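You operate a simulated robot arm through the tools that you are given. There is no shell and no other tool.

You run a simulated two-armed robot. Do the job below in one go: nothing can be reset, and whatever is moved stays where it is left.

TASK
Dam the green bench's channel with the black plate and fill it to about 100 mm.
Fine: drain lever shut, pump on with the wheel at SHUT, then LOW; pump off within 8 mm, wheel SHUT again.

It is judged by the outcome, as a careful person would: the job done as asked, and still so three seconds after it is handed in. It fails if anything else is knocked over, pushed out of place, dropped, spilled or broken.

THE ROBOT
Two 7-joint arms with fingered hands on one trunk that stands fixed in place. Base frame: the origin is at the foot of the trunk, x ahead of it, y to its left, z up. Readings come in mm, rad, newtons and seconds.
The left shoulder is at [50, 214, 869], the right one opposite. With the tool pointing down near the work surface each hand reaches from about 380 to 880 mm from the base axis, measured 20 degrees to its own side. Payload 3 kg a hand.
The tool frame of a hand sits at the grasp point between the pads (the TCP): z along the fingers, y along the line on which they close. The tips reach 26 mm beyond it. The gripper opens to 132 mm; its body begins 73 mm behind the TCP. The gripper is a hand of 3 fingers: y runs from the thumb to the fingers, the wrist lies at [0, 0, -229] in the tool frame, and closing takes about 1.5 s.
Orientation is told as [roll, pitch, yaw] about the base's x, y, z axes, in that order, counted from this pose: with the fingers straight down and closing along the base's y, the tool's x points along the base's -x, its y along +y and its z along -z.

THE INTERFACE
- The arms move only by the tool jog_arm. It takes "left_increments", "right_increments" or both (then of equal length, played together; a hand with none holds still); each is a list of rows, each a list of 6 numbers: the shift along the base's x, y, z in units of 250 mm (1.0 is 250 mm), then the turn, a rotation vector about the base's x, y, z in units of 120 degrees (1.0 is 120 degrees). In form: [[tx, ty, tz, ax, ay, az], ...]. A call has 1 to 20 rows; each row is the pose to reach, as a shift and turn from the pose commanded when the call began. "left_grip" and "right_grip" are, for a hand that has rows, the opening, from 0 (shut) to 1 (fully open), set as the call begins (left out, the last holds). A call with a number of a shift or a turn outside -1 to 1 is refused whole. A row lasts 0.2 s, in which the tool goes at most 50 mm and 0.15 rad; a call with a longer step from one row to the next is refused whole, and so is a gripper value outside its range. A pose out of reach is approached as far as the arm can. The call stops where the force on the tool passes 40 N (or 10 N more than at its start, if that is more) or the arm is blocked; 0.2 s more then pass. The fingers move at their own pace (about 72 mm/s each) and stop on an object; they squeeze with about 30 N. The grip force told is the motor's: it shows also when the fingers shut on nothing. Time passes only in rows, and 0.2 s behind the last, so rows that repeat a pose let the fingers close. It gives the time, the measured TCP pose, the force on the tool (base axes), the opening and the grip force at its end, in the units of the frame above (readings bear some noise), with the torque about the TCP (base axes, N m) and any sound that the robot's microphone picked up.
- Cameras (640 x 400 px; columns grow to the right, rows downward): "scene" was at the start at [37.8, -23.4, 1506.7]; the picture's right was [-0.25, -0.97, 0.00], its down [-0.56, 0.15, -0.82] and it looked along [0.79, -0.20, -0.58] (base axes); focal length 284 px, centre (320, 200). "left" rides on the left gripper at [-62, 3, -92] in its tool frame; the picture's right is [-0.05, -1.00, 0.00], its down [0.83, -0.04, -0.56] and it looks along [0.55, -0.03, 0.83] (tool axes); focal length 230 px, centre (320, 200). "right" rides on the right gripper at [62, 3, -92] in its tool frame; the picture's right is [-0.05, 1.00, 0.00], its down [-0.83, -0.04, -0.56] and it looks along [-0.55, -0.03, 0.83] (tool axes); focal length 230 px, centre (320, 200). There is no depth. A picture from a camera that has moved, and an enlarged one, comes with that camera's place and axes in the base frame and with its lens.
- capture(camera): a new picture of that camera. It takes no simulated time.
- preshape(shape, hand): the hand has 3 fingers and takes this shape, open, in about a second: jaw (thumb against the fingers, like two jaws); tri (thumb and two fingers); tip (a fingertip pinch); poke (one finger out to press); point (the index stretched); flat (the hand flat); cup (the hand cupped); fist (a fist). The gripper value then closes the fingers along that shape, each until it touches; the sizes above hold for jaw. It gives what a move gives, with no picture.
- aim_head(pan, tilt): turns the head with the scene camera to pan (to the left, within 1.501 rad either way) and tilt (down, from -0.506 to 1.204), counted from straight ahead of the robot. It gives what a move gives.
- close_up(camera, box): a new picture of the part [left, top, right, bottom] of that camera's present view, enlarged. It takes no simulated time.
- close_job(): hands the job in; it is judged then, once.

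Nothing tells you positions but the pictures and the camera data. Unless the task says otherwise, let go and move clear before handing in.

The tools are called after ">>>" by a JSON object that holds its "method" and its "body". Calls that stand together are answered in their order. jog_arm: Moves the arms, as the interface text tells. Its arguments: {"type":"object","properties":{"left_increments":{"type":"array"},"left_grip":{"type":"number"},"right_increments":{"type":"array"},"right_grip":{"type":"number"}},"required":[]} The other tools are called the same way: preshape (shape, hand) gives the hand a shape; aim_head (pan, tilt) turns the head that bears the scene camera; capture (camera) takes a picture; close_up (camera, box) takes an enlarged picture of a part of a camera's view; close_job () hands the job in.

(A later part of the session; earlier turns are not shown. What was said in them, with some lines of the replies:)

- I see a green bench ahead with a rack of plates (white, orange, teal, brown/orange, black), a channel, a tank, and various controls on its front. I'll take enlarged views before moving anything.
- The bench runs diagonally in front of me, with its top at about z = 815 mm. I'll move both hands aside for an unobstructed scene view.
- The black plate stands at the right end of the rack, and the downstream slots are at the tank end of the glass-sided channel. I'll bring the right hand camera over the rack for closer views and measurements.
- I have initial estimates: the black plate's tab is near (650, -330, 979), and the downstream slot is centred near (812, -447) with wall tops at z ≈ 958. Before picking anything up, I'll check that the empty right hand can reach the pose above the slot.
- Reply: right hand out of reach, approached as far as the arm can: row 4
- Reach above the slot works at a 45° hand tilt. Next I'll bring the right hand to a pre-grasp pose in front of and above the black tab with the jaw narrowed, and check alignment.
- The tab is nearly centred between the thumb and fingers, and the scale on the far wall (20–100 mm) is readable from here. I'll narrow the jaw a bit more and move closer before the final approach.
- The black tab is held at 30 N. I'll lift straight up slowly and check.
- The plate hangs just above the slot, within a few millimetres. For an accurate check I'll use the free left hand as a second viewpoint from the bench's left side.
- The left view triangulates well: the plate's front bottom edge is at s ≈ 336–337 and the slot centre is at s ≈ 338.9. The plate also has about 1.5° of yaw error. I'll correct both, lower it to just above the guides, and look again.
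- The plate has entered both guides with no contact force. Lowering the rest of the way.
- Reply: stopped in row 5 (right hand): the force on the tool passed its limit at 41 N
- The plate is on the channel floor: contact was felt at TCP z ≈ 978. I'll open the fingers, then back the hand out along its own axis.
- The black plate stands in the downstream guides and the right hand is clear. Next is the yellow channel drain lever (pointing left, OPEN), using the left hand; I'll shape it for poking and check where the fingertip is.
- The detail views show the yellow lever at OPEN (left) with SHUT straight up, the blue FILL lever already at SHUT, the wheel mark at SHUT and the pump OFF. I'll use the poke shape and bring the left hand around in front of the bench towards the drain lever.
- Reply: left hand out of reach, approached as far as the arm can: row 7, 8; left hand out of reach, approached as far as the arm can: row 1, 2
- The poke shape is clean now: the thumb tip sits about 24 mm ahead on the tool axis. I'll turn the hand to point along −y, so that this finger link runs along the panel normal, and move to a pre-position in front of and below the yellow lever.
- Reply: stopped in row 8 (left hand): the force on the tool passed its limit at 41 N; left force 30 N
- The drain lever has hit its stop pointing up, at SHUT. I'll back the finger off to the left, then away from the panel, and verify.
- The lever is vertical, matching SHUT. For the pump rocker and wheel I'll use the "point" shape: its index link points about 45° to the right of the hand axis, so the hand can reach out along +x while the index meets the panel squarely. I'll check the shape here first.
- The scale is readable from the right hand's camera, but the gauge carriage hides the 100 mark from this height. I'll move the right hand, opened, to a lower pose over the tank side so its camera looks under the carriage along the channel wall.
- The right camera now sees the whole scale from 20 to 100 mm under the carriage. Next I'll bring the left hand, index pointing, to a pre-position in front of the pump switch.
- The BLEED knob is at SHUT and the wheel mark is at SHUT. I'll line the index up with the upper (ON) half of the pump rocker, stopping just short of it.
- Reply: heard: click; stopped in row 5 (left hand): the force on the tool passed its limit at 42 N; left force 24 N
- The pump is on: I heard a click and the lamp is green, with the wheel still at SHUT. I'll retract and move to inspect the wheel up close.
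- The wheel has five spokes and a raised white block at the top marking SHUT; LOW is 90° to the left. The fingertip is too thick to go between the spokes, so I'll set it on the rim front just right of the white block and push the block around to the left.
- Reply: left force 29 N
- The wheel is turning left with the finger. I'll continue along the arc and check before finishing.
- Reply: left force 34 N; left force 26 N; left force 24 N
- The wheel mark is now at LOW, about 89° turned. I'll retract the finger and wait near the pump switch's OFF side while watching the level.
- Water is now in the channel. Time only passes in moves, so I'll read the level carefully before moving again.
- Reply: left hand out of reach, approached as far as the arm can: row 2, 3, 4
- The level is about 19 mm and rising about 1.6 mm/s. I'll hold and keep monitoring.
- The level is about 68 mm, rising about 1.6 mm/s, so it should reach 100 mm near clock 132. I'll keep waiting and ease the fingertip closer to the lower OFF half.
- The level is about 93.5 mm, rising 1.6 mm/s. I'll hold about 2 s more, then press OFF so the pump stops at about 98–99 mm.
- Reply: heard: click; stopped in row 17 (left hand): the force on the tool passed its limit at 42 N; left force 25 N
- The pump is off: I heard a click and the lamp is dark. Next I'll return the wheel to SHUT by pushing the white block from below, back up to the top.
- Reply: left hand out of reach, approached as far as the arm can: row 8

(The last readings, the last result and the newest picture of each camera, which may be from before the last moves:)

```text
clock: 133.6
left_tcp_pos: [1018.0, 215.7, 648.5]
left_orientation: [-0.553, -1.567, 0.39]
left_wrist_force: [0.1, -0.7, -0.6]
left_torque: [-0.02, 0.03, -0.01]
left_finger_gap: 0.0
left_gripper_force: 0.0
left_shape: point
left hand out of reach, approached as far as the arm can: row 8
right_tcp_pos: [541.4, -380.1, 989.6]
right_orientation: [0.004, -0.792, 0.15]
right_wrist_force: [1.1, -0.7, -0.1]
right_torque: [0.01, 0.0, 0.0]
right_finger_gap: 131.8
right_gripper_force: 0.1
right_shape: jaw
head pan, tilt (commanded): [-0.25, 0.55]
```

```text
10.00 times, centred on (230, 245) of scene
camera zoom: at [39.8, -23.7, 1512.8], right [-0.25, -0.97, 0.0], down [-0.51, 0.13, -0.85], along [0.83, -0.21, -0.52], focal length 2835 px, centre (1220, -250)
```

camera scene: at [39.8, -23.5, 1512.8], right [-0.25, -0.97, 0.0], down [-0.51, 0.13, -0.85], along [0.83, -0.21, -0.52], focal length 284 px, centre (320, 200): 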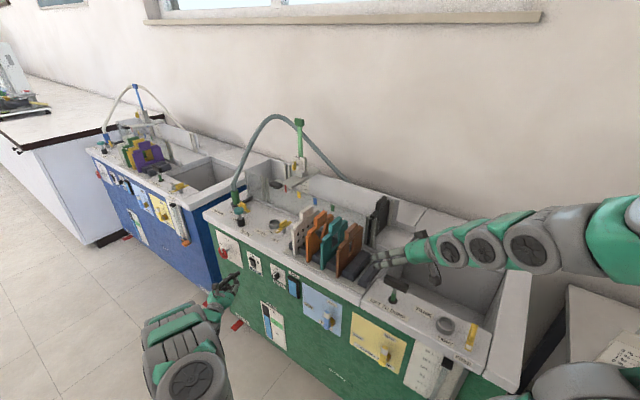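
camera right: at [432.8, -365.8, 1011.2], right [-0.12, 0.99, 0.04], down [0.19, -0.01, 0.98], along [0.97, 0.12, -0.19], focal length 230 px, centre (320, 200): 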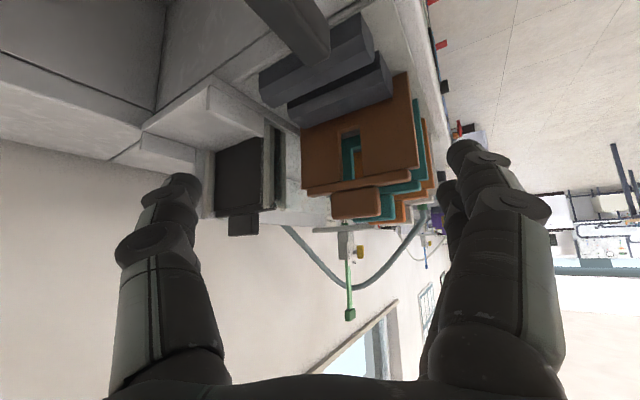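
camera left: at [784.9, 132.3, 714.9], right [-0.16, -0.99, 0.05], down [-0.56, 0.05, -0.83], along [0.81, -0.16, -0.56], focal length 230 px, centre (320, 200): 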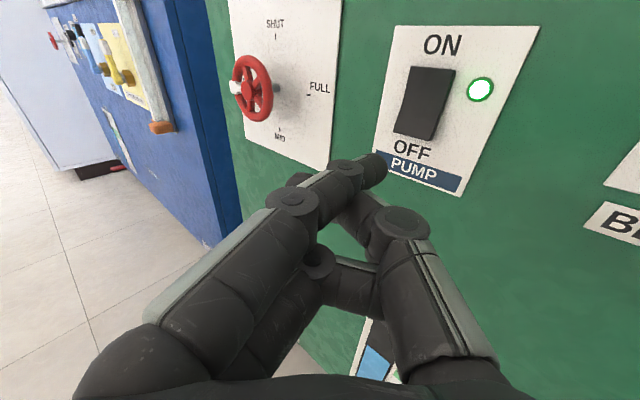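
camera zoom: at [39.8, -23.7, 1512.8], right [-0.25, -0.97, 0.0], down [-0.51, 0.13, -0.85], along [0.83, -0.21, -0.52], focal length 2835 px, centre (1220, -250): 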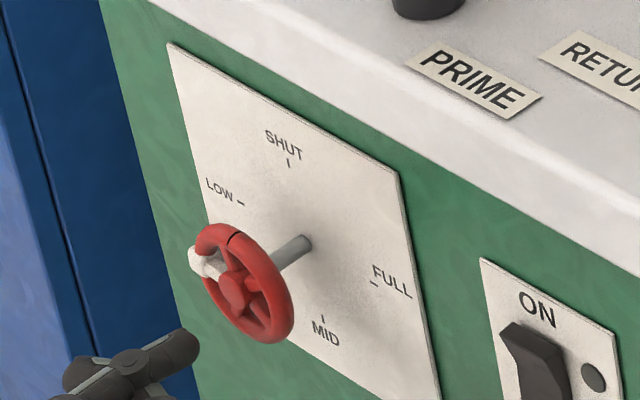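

The settled water surface meets the far wall about 2 mm below the 100 mark, so the level is about 98 mm. Next I'll press the fingertip onto the rim just below the white block.

>>> {"method": "jog_arm", "body": {"left_increments": [[0.0256, -0.0307, 0, 0, 0, 0], [0.0461, -0.0553, 0, 0, 0, 0], [0.0563, -0.0676, 0, 0, 0, 0], [0.0563, -0.0676, 0, 0, 0, 0]]}}

>>> {"method": "close_up", "body": {"camera": "left", "box": [280, 60, 520, 210]}}

>>> {"method": "close_up", "body": {"camera": "scene", "box": [200, 225, 260, 265]}}

```text
clock: 134.6
left_tcp_pos: [1023.5, 213.6, 655.6]
left_orientation: [-0.425, -1.565, 0.267]
left_wrist_force: [0.0, -0.2, 0.1]
left_torque: [0.01, -0.01, -0.02]
left_finger_gap: 0.0
left_gripper_force: 0.1
left_shape: point
left hand out of reach, approached as far as the arm can: row 1, 2, 3, 4
right_tcp_pos: [542.1, -377.7, 990.4]
right_orientation: [0.001, -0.792, 0.15]
right_wrist_force: [-0.2, -0.9, -0.4]
right_torque: [-0.01, -0.02, -0.02]
right_finger_gap: 131.8
right_gripper_force: 0.1
right_shape: jaw
head pan, tilt (commanded): [-0.25, 0.55]
```

```text
2.67 times, centred on (400, 135) of left
camera zoom: at [932.6, 229.9, 717.8], right [-0.16, -0.99, 0.05], down [-0.56, 0.04, -0.83], along [0.81, -0.16, -0.56], focal length 614 px, centre (107, 373)
```

zoom: 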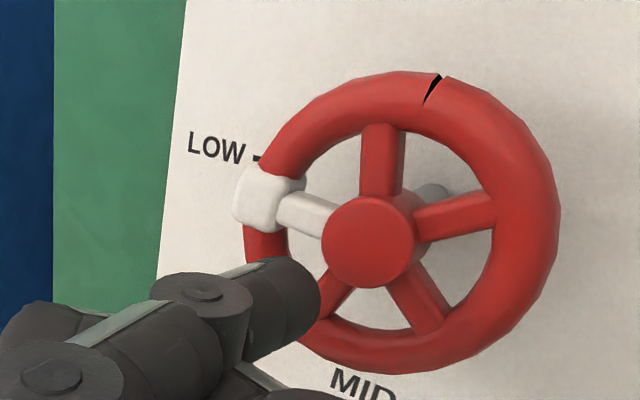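

```text
10.00 times, centred on (230, 245) of scene
camera zoom: at [39.8, -23.5, 1512.8], right [-0.25, -0.97, 0.0], down [-0.51, 0.13, -0.85], along [0.83, -0.21, -0.52], focal length 2835 px, centre (1220, -250)
```

zoom: 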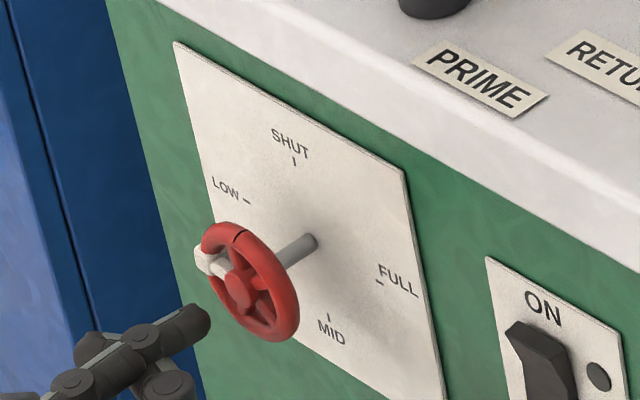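

>>> {"method": "jog_arm", "body": {"left_increments": [[-0.04, 0.048, 0, 0, 0, 0], [-0.04, 0.048, -0.01, 0.0043, 0.05, 0.02], [-0.017, 0.026, -0.018, 0.0087, 0.0996, 0.0417], [-0.017, 0.026, -0.018, 0.0087, 0.0996, 0.0417]]}}

>>> {"method": "close_up", "body": {"camera": "left", "box": [280, 60, 520, 210]}}

>>> {"method": "close_up", "body": {"camera": "scene", "box": [200, 225, 260, 265]}}

```text
clock: 135.6
left_tcp_pos: [1020.1, 219.0, 650.3]
left_orientation: [-0.037, -1.357, -0.035]
left_wrist_force: [-0.3, -0.6, 0.0]
left_torque: [-0.02, 0.02, -0.02]
left_finger_gap: 0.0
left_gripper_force: 0.2
left_shape: point
right_tcp_pos: [542.3, -378.0, 991.4]
right_orientation: [0.003, -0.792, 0.15]
right_wrist_force: [-0.9, -0.1, 0.3]
right_torque: [-0.02, 0.02, -0.02]
right_finger_gap: 132.0
right_gripper_force: 0.1
right_shape: jaw
head pan, tilt (commanded): [-0.25, 0.55]
```

```text
2.67 times, centred on (400, 135) of left
camera zoom: at [942.9, 228.1, 730.5], right [-0.06, -1.0, 0.06], down [-0.72, 0.0, -0.69], along [0.69, -0.08, -0.72], focal length 614 px, centre (107, 373)
```

zoom: 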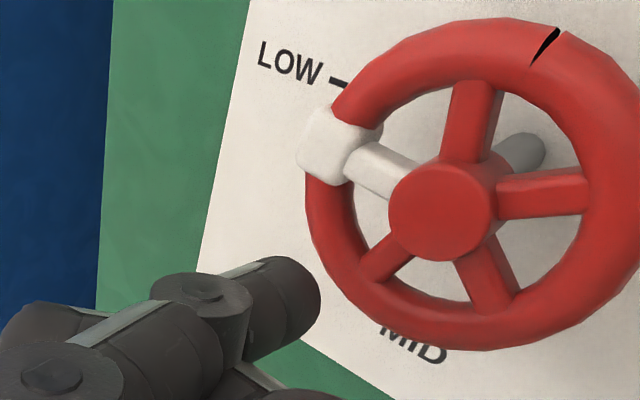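

```text
10.00 times, centred on (230, 245) of scene
camera zoom: at [39.8, -23.5, 1512.8], right [-0.25, -0.97, 0.0], down [-0.51, 0.13, -0.85], along [0.83, -0.21, -0.52], focal length 2835 px, centre (1220, -250)
```

zoom: 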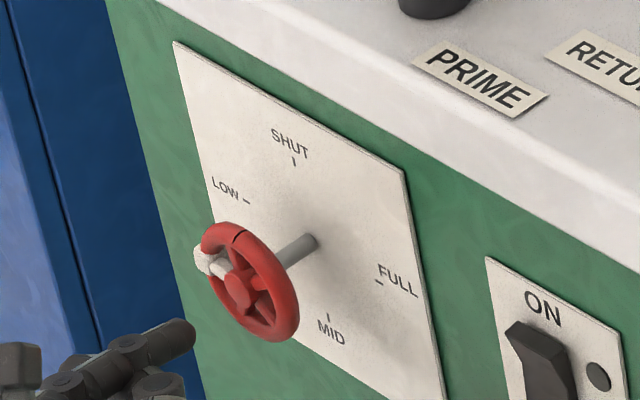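

>>> {"method": "jog_arm", "body": {"left_increments": [[0.0148, -0.04, 0, 0, 0, 0], [0.0296, -0.0796, 0, 0, 0, 0], [0.0348, -0.0856, 0, 0, 0, 0], [0.0348, -0.0856, 0, 0, 0, 0]]}}

>>> {"method": "close_up", "body": {"camera": "left", "box": [280, 60, 520, 210]}}

>>> {"method": "close_up", "body": {"camera": "scene", "box": [200, 225, 260, 265]}}

```text
clock: 136.6
left_tcp_pos: [1028.0, 202.7, 650.0]
left_orientation: [-0.036, -1.356, -0.029]
left_wrist_force: [-15.4, 14.5, 3.9]
left_torque: [-0.28, -0.3, -0.28]
left_finger_gap: 0.1
left_gripper_force: 0.0
left_shape: point
right_tcp_pos: [541.9, -377.4, 991.0]
right_orientation: [0.003, -0.791, 0.153]
right_wrist_force: [-0.9, -1.4, -0.1]
right_torque: [-0.02, -0.02, 0.01]
right_finger_gap: 131.6
right_gripper_force: 0.1
right_shape: jaw
head pan, tilt (commanded): [-0.25, 0.55]
```

```text
2.67 times, centred on (400, 135) of left
camera zoom: at [950.8, 210.3, 731.0], right [-0.05, -1.0, 0.06], down [-0.72, 0.0, -0.69], along [0.69, -0.08, -0.72], focal length 614 px, centre (107, 373)
```

zoom: 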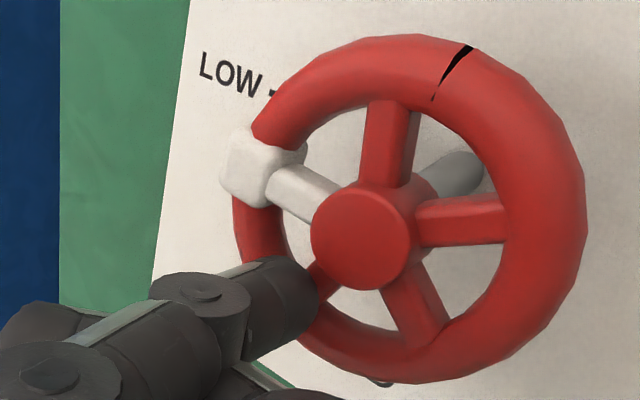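

```text
10.00 times, centred on (230, 245) of scene
camera zoom: at [39.6, -23.3, 1512.8], right [-0.25, -0.97, 0.0], down [-0.51, 0.13, -0.85], along [0.83, -0.21, -0.52], focal length 2835 px, centre (1220, -250)
```

zoom: 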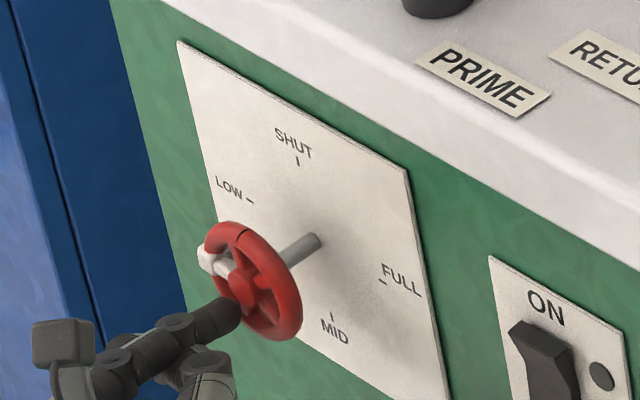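

>>> {"method": "jog_arm", "body": {"left_increments": [[0.008, 0.0066, 0.0112, 0, 0, 0], [0.016, 0.0133, 0.0224, 0, 0, 0], [0.0215, 0.018, 0.036, 0, 0, 0], [0.0267, 0.0223, 0.0492, 0, 0, 0], [0.029, 0.0245, 0.064, 0, 0, 0], [0.0316, 0.0264, 0.0788, 0, 0, 0]]}}

>>> {"method": "close_up", "body": {"camera": "left", "box": [280, 60, 520, 210]}}

>>> {"method": "close_up", "body": {"camera": "scene", "box": [200, 225, 260, 265]}}

```text
clock: 137.6
left_tcp_pos: [1033.7, 208.4, 661.0]
left_orientation: [-0.037, -1.354, -0.024]
left_wrist_force: [-14.8, 11.9, 2.3]
left_torque: [-0.21, -0.21, -0.31]
left_finger_gap: 0.0
left_gripper_force: 0.0
left_shape: point
right_tcp_pos: [541.6, -378.5, 989.2]
right_orientation: [0.003, -0.79, 0.149]
right_wrist_force: [0.1, 0.2, -0.2]
right_torque: [0.01, 0.02, -0.02]
right_finger_gap: 132.2
right_gripper_force: 0.2
right_shape: jaw
head pan, tilt (commanded): [-0.25, 0.55]
stopped in row 4 (left hand): the force on the tool passed its limit at 44 N (the readings are from after the stop); the commanded pose is now the measured one
```

```text
2.67 times, centred on (400, 135) of left
camera zoom: at [957.6, 216.0, 740.9], right [-0.05, -1.0, 0.06], down [-0.72, 0.0, -0.69], along [0.69, -0.08, -0.72], focal length 614 px, centre (107, 373)
```

zoom: 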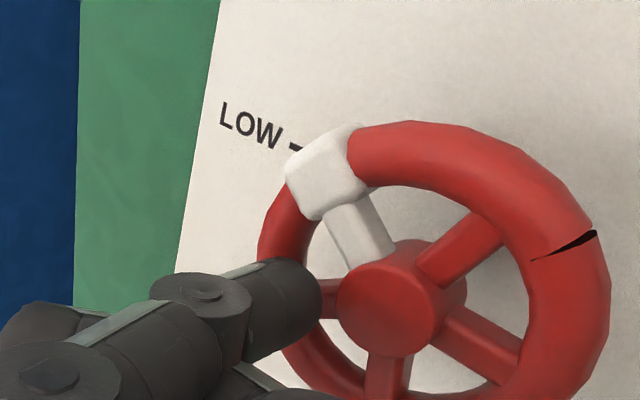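

```text
10.00 times, centred on (230, 245) of scene
camera zoom: at [39.6, -23.5, 1512.8], right [-0.25, -0.97, 0.0], down [-0.51, 0.13, -0.85], along [0.83, -0.21, -0.52], focal length 2835 px, centre (1220, -250)
```

zoom: 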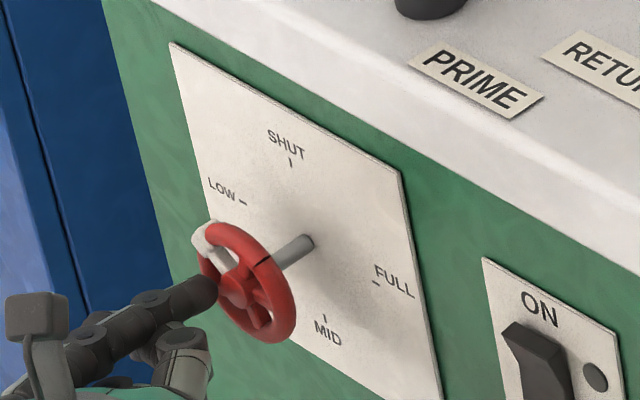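

The wheel is turning back; the mark is at about 50° now. Continuing along the arc with slightly less pressure.

>>> {"method": "jog_arm", "body": {"left_increments": [[0.0035, 0.0045, 0.0164, 0, 0, 0], [0.0073, 0.0087, 0.0328, 0, 0, 0], [0.0078, 0.0092, 0.048, 0, 0, 0], [0.0082, 0.0095, 0.0628, 0, 0, 0]]}}

>>> {"method": "close_up", "body": {"camera": "left", "box": [280, 60, 520, 210]}}

>>> {"method": "close_up", "body": {"camera": "scene", "box": [200, 225, 260, 265]}}

```text
clock: 138.6
left_tcp_pos: [1036.1, 209.9, 676.0]
left_orientation: [-0.036, -1.353, -0.03]
left_wrist_force: [-15.0, 11.6, -4.2]
left_torque: [-0.03, -0.11, -0.25]
left_finger_gap: 0.0
left_gripper_force: 0.1
left_shape: point
right_tcp_pos: [542.4, -376.5, 990.3]
right_orientation: [0.004, -0.791, 0.149]
right_wrist_force: [-0.3, 0.6, 0.1]
right_torque: [0.0, -0.03, -0.03]
right_finger_gap: 131.9
right_gripper_force: 0.1
right_shape: jaw
head pan, tilt (commanded): [-0.25, 0.55]
```

```text
2.67 times, centred on (400, 135) of left
camera zoom: at [959.5, 217.6, 756.7], right [-0.05, -1.0, 0.06], down [-0.72, 0.0, -0.69], along [0.69, -0.08, -0.72], focal length 614 px, centre (107, 373)
```

zoom: 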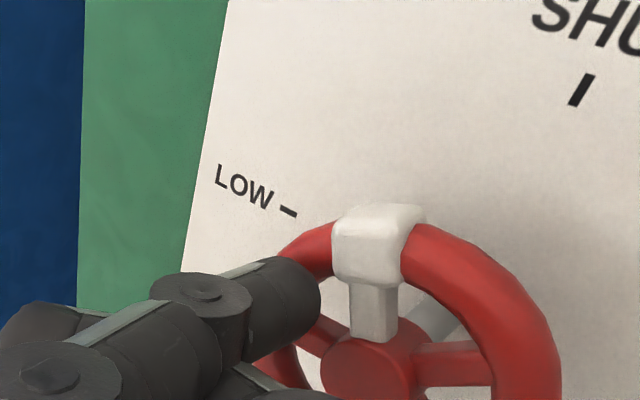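

```text
10.00 times, centred on (230, 245) of scene
camera zoom: at [39.7, -23.3, 1512.8], right [-0.25, -0.97, 0.0], down [-0.51, 0.13, -0.85], along [0.83, -0.21, -0.52], focal length 2835 px, centre (1220, -250)
```

zoom: 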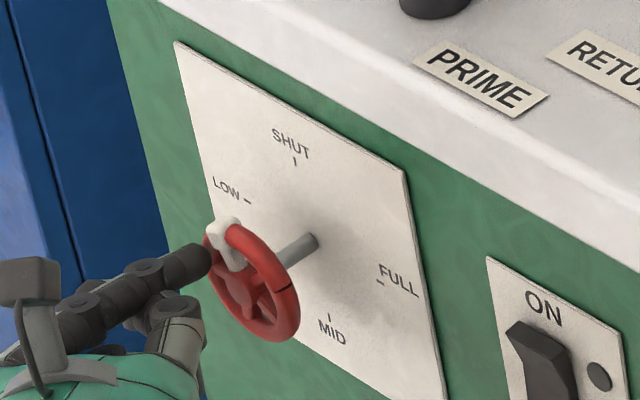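

>>> {"method": "jog_arm", "body": {"left_increments": [[-0.0025, -0.002, 0.015, 0, 0, 0], [-0.0049, -0.0041, 0.0296, 0, 0, 0], [-0.0117, -0.0097, 0.048, 0, 0, 0]]}}

>>> {"method": "close_up", "body": {"camera": "left", "box": [280, 80, 520, 230]}}

>>> {"method": "close_up", "body": {"camera": "scene", "box": [200, 225, 260, 265]}}

```text
clock: 139.3
left_tcp_pos: [1035.2, 206.0, 689.5]
left_orientation: [-0.039, -1.355, -0.029]
left_wrist_force: [-9.3, 10.3, -3.0]
left_torque: [-0.01, -0.02, -0.1]
left_finger_gap: 0.0
left_gripper_force: 0.1
left_shape: point
right_tcp_pos: [541.4, -377.7, 991.5]
right_orientation: [0.004, -0.79, 0.149]
right_wrist_force: [-0.3, 0.8, 0.7]
right_torque: [0.01, 0.02, -0.01]
right_finger_gap: 132.0
right_gripper_force: 0.0
right_shape: jaw
head pan, tilt (commanded): [-0.25, 0.55]
```

```text
2.67 times, centred on (400, 155) of left
camera zoom: at [957.3, 214.4, 769.4], right [-0.05, -1.0, 0.06], down [-0.72, 0.0, -0.69], along [0.69, -0.08, -0.72], focal length 614 px, centre (107, 320)
```

zoom: 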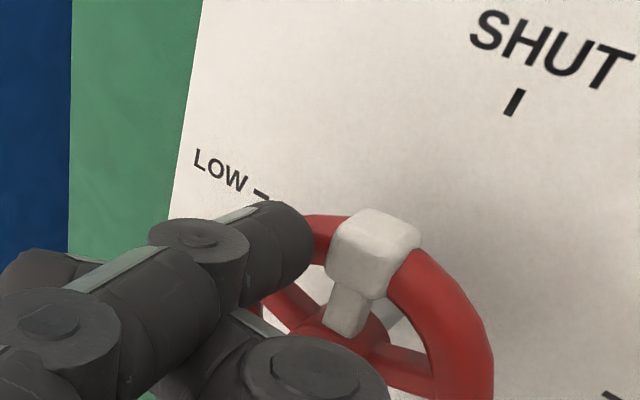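

```text
10.00 times, centred on (230, 245) of scene
camera zoom: at [39.8, -23.3, 1512.8], right [-0.25, -0.97, 0.0], down [-0.51, 0.13, -0.85], along [0.83, -0.21, -0.52], focal length 2835 px, centre (1220, -250)
```

zoom: 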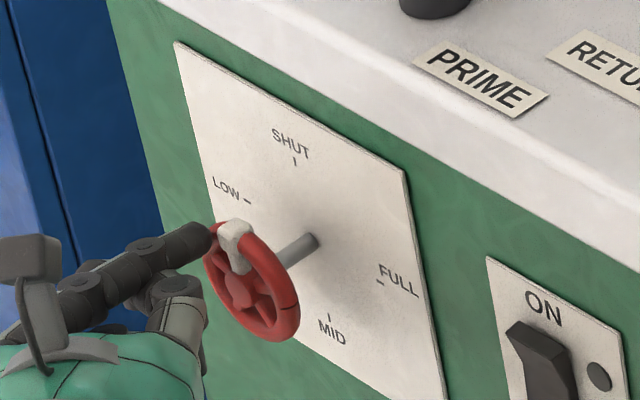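

>>> {"method": "jog_arm", "body": {"left_increments": [[-0.005, -0.0075, 0.013, 0, 0, 0], [-0.0115, -0.0147, 0.024, 0, 0, 0]]}}

>>> {"method": "close_up", "body": {"camera": "left", "box": [280, 80, 520, 230]}}

>>> {"method": "close_up", "body": {"camera": "scene", "box": [200, 225, 260, 265]}}

```text
clock: 139.9
left_tcp_pos: [1031.6, 200.7, 697.3]
left_orientation: [-0.042, -1.357, -0.026]
left_wrist_force: [-0.4, 6.4, 2.3]
left_torque: [-0.13, -0.02, 0.04]
left_finger_gap: 0.1
left_gripper_force: 0.0
left_shape: point
right_tcp_pos: [542.2, -378.2, 992.1]
right_orientation: [0.004, -0.792, 0.15]
right_wrist_force: [-0.2, -0.4, -0.6]
right_torque: [-0.03, 0.0, -0.02]
right_finger_gap: 132.0
right_gripper_force: 0.2
right_shape: jaw
head pan, tilt (commanded): [-0.25, 0.55]
```

```text
2.67 times, centred on (400, 155) of left
camera zoom: at [954.7, 210.0, 776.4], right [-0.05, -1.0, 0.06], down [-0.72, 0.0, -0.69], along [0.69, -0.08, -0.72], focal length 614 px, centre (107, 320)
```

zoom: 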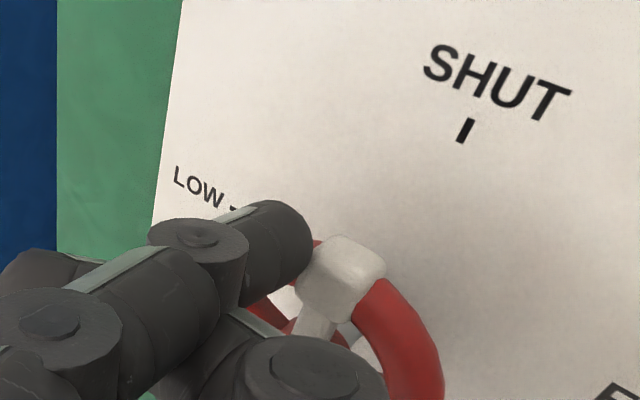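

```text
10.00 times, centred on (230, 245) of scene
camera zoom: at [39.7, -23.4, 1512.8], right [-0.25, -0.97, 0.0], down [-0.51, 0.13, -0.85], along [0.83, -0.21, -0.52], focal length 2835 px, centre (1220, -250)
```

zoom: 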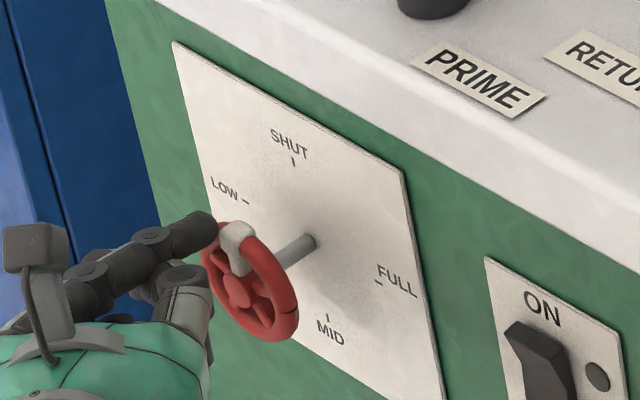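

>>> {"method": "jog_arm", "body": {"left_increments": [[-0.02, 0.027, 0, 0, 0, 0], [-0.065, 0.085, 0, 0, 0, 0], [-0.13, 0.16, 0, 0, 0, 0], [-0.2, 0.24, -0.02, 0, 0, 0], [-0.2, 0.24, -0.02, 0, 0, 0]]}}

>>> {"method": "capture", "body": {"camera": "left"}}

>>> {"method": "close_up", "body": {"camera": "scene", "box": [200, 225, 260, 265]}}

>>> {"method": "close_up", "body": {"camera": "right", "box": [326, 196, 350, 226]}}

```text
clock: 141.2
left_tcp_pos: [981.1, 263.0, 688.7]
left_orientation: [-0.037, -1.353, -0.029]
left_wrist_force: [-0.1, 0.1, 0.7]
left_torque: [0.02, -0.01, -0.03]
left_finger_gap: 0.0
left_gripper_force: 0.0
left_shape: point
right_tcp_pos: [541.7, -377.9, 991.1]
right_orientation: [0.002, -0.79, 0.15]
right_wrist_force: [0.6, -0.3, 0.9]
right_torque: [0.0, 0.0, 0.01]
right_finger_gap: 131.8
right_gripper_force: 0.1
right_shape: jaw
head pan, tilt (commanded): [-0.25, 0.55]
```

```text
taken
camera left: at [903.7, 271.2, 769.5], right [-0.05, -1.0, 0.06], down [-0.72, 0.0, -0.69], along [0.69, -0.08, -0.72], focal length 230 px, centre (320, 200)
```

left: 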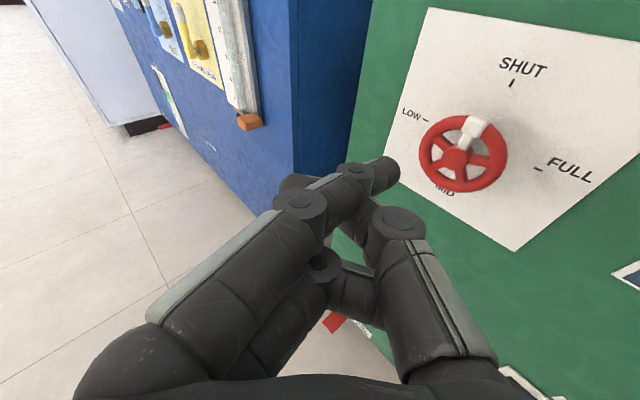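

```text
10.00 times, centred on (230, 245) of scene
camera zoom: at [39.8, -23.5, 1512.8], right [-0.25, -0.97, 0.0], down [-0.51, 0.13, -0.85], along [0.83, -0.21, -0.52], focal length 2835 px, centre (1220, -250)
```

zoom: 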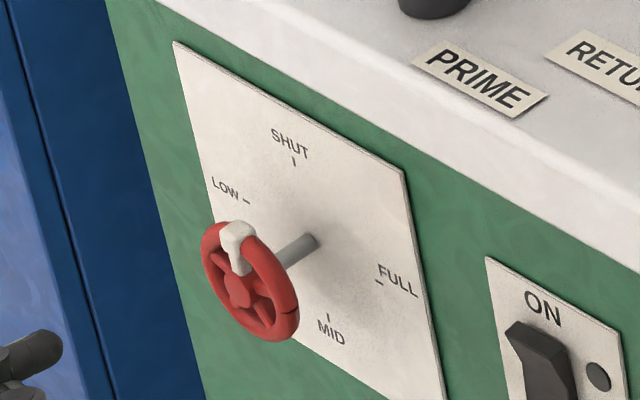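

```text
13.33 times, centred on (338, 211) of right
camera zoom: at [433.6, -390.9, 1011.4], right [-0.12, 0.99, 0.04], down [0.19, -0.02, 0.98], along [0.97, 0.12, -0.19], focal length 3068 px, centre (80, 53)
```

zoom: 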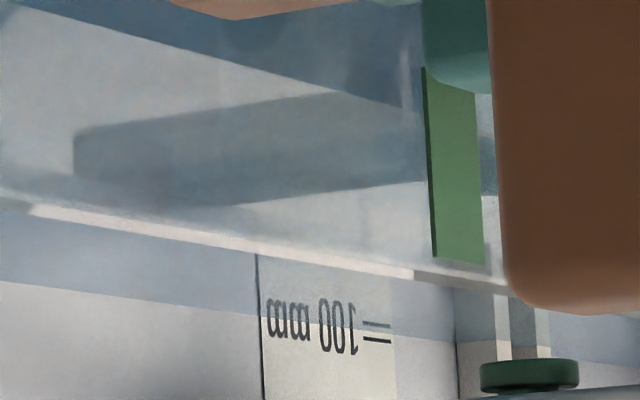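

>>> {"method": "close_up", "body": {"camera": "left", "box": [400, 40, 560, 200]}}

>>> {"method": "close_up", "body": {"camera": "scene", "box": [204, 230, 244, 255]}}

>>> {"method": "close_up", "body": {"camera": "right", "box": [310, 180, 358, 240]}}

>>> {"method": "close_up", "body": {"camera": "scene", "box": [220, 130, 420, 255]}}

```text
2.50 times, centred on (480, 120) of left
camera zoom: at [903.7, 271.2, 769.5], right [-0.05, -1.0, 0.06], down [-0.72, 0.0, -0.69], along [0.69, -0.08, -0.72], focal length 575 px, centre (-80, 400)
```

zoom: 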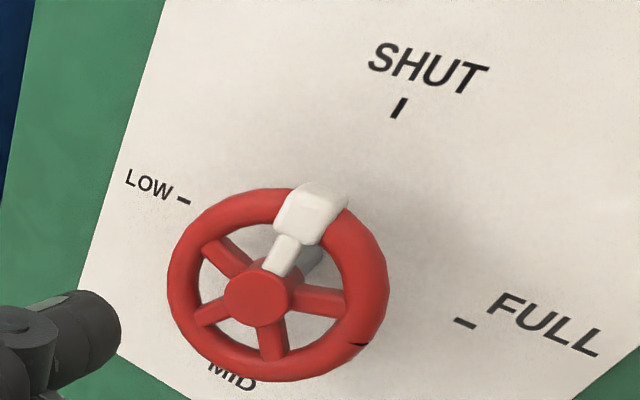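

```text
16.00 times, centred on (224, 242) of scene
camera zoom: at [39.8, -23.5, 1512.8], right [-0.25, -0.97, 0.0], down [-0.51, 0.13, -0.85], along [0.83, -0.21, -0.52], focal length 4536 px, centre (1856, -480)
```

zoom: 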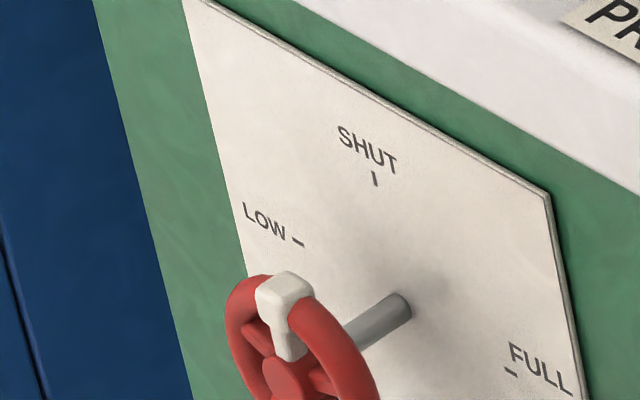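

```text
6.67 times, centred on (334, 210) of right
camera zoom: at [433.6, -390.9, 1011.4], right [-0.12, 0.99, 0.04], down [0.19, -0.02, 0.98], along [0.97, 0.12, -0.19], focal length 1534 px, centre (227, 133)
```

zoom: 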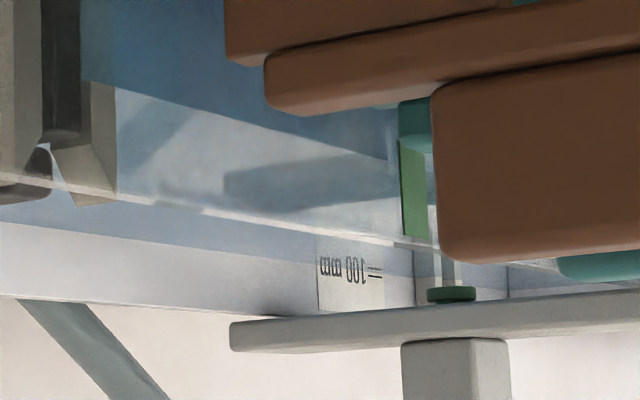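

```text
3.20 times, centred on (320, 192) of scene
camera zoom: at [39.8, -23.5, 1512.8], right [-0.25, -0.97, 0.0], down [-0.51, 0.13, -0.85], along [0.83, -0.21, -0.52], focal length 907 px, centre (320, 224)
```

zoom: 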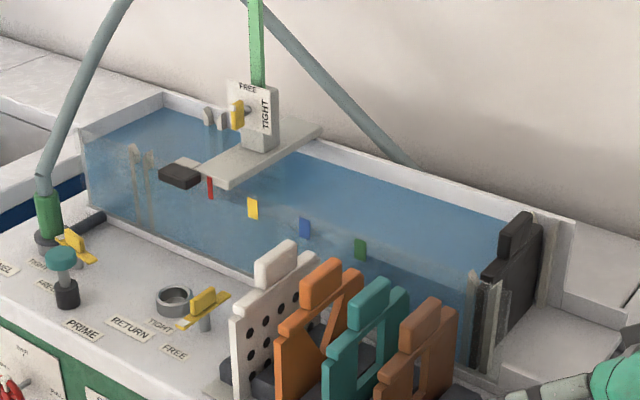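

The wheel mark matches its original SHUT position, the pump is off, the drain is shut and the level is steady at about 98 mm. I'll move both hands clear and take a last look.

>>> {"method": "jog_arm", "body": {"left_increments": [[-0.1, 0.05, 0, 0, 0, 0], [-0.25, 0.1, 0, 0, 0, 0], [-0.42, 0.15, 0, 0, 0, 0], [-0.58, 0.18, 0, 0, 0, 0], [-0.74, 0.2, 0, 0, 0, 0], [-0.74, 0.2, 0, 0, 0, 0]], "right_increments": [[0, 0, 0.1, 0, 0, 0], [0, 0, 0.25, 0, 0, 0], [0, 0, 0.4, 0, 0, 0], [-0.05, 0, 0.55, 0, 0, 0], [-0.15, 0, 0.7, 0, 0, 0], [-0.15, 0, 0.7, 0, 0, 0]]}}

>>> {"method": "capture", "body": {"camera": "scene"}}

>>> {"method": "close_up", "body": {"camera": "scene", "box": [200, 180, 440, 330]}}

>>> {"method": "close_up", "body": {"camera": "scene", "box": [330, 170, 442, 240]}}

>>> {"method": "close_up", "body": {"camera": "scene", "box": [290, 300, 418, 380]}}

>>> {"method": "capture", "body": {"camera": "right"}}

```text
clock: 142.6
left_tcp_pos: [795.3, 312.1, 691.8]
left_orientation: [-0.035, -1.358, -0.029]
left_wrist_force: [-0.2, 0.2, -0.9]
left_torque: [0.01, -0.04, -0.02]
left_finger_gap: 0.0
left_gripper_force: 0.0
left_shape: point
right_tcp_pos: [505.5, -379.3, 1165.5]
right_orientation: [0.003, -0.791, 0.15]
right_wrist_force: [-0.5, 0.5, 0.5]
right_torque: [-0.01, -0.01, -0.04]
right_finger_gap: 131.7
right_gripper_force: 0.0
right_shape: jaw
head pan, tilt (commanded): [-0.25, 0.55]
```

```text
taken
camera scene: at [39.8, -23.4, 1512.8], right [-0.25, -0.97, 0.0], down [-0.51, 0.13, -0.85], along [0.83, -0.21, -0.52], focal length 284 px, centre (320, 200)
```

scene: 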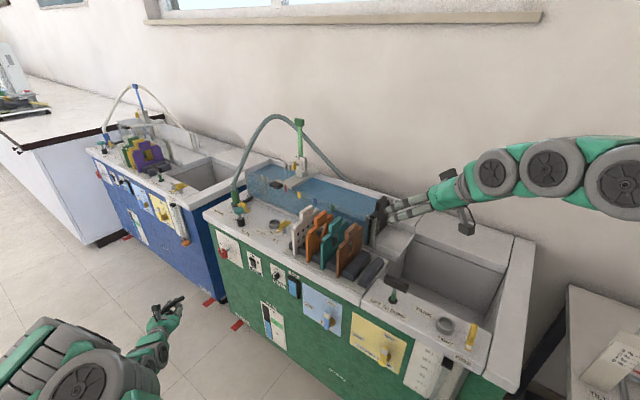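

```text
2.67 times, centred on (320, 255) of scene
camera zoom: at [39.8, -23.4, 1512.8], right [-0.25, -0.97, 0.0], down [-0.51, 0.13, -0.85], along [0.83, -0.21, -0.52], focal length 756 px, centre (320, 53)
```

zoom: 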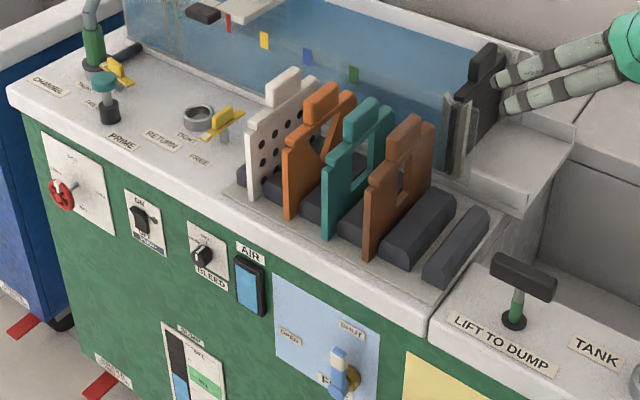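

```text
5.71 times, centred on (386, 205) of scene
camera zoom: at [39.8, -23.4, 1512.8], right [-0.25, -0.97, 0.0], down [-0.51, 0.13, -0.85], along [0.83, -0.21, -0.52], focal length 1620 px, centre (-57, 171)
```

zoom: 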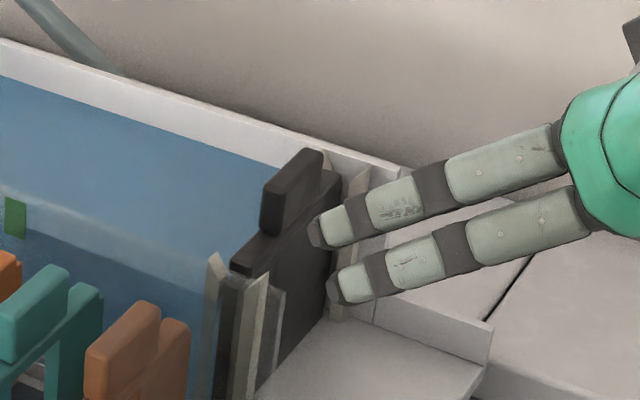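

```text
5.00 times, centred on (354, 340) of scene
camera zoom: at [39.8, -23.4, 1512.8], right [-0.25, -0.97, 0.0], down [-0.51, 0.13, -0.85], along [0.83, -0.21, -0.52], focal length 1418 px, centre (150, -500)
```

zoom: 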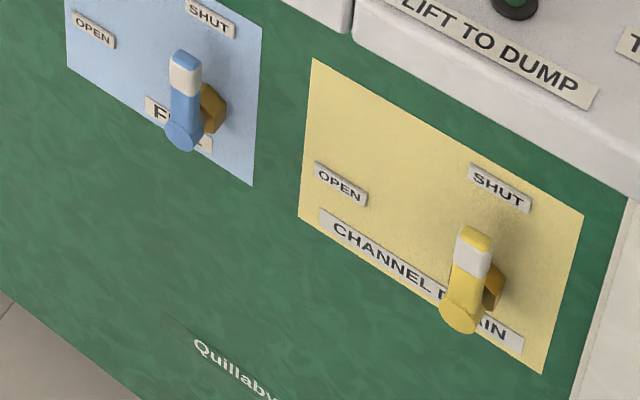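

```text
taken
camera right: at [396.7, -391.5, 1186.5], right [-0.12, 0.99, 0.04], down [0.19, -0.02, 0.98], along [0.97, 0.12, -0.19], focal length 230 px, centre (320, 200)
```

right: 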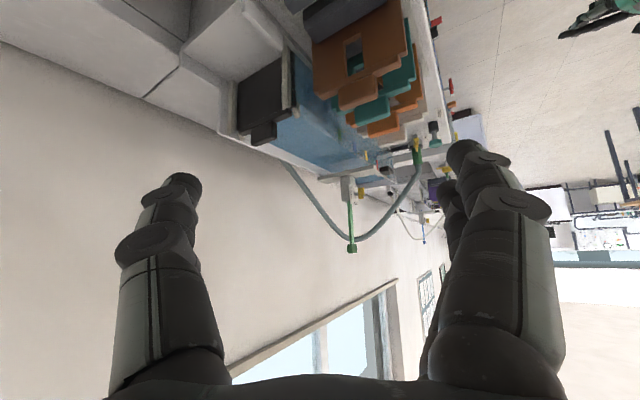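

The final check shows everything in place: the dam plate is seated, the channel drain lever and wheel are at SHUT, the pump is off and the water is calm at about 98 mm. The rack, gauge and hose are undisturbed and both hands are clear, so I'm handing in.

>>> {"method": "close_job", "body": {}}

```text
The job is handed in.
```

The green bench's channel is dammed with the black plate and filled to about 98 mm. I read the settled surface about 2 mm below the 100 mark, well inside the 8 mm allowed.

- **Dam:** the black plate is standing upright on the floor of the downstream slots, with no water visible past it.
- **Drain lever:** I turned it from OPEN to SHUT before pumping.
- **Pump:** I switched it on with the wheel at SHUT, then turned the wheel to LOW. I switched it off at about 98 mm; the lamp is dark.
- **Wheel:** it is back at SHUT and matches its starting position.

The water level stayed steady over the last 8 seconds I watched it. The other plates, gauge, hose and remaining controls look untouched, and both hands are clear of the bench.
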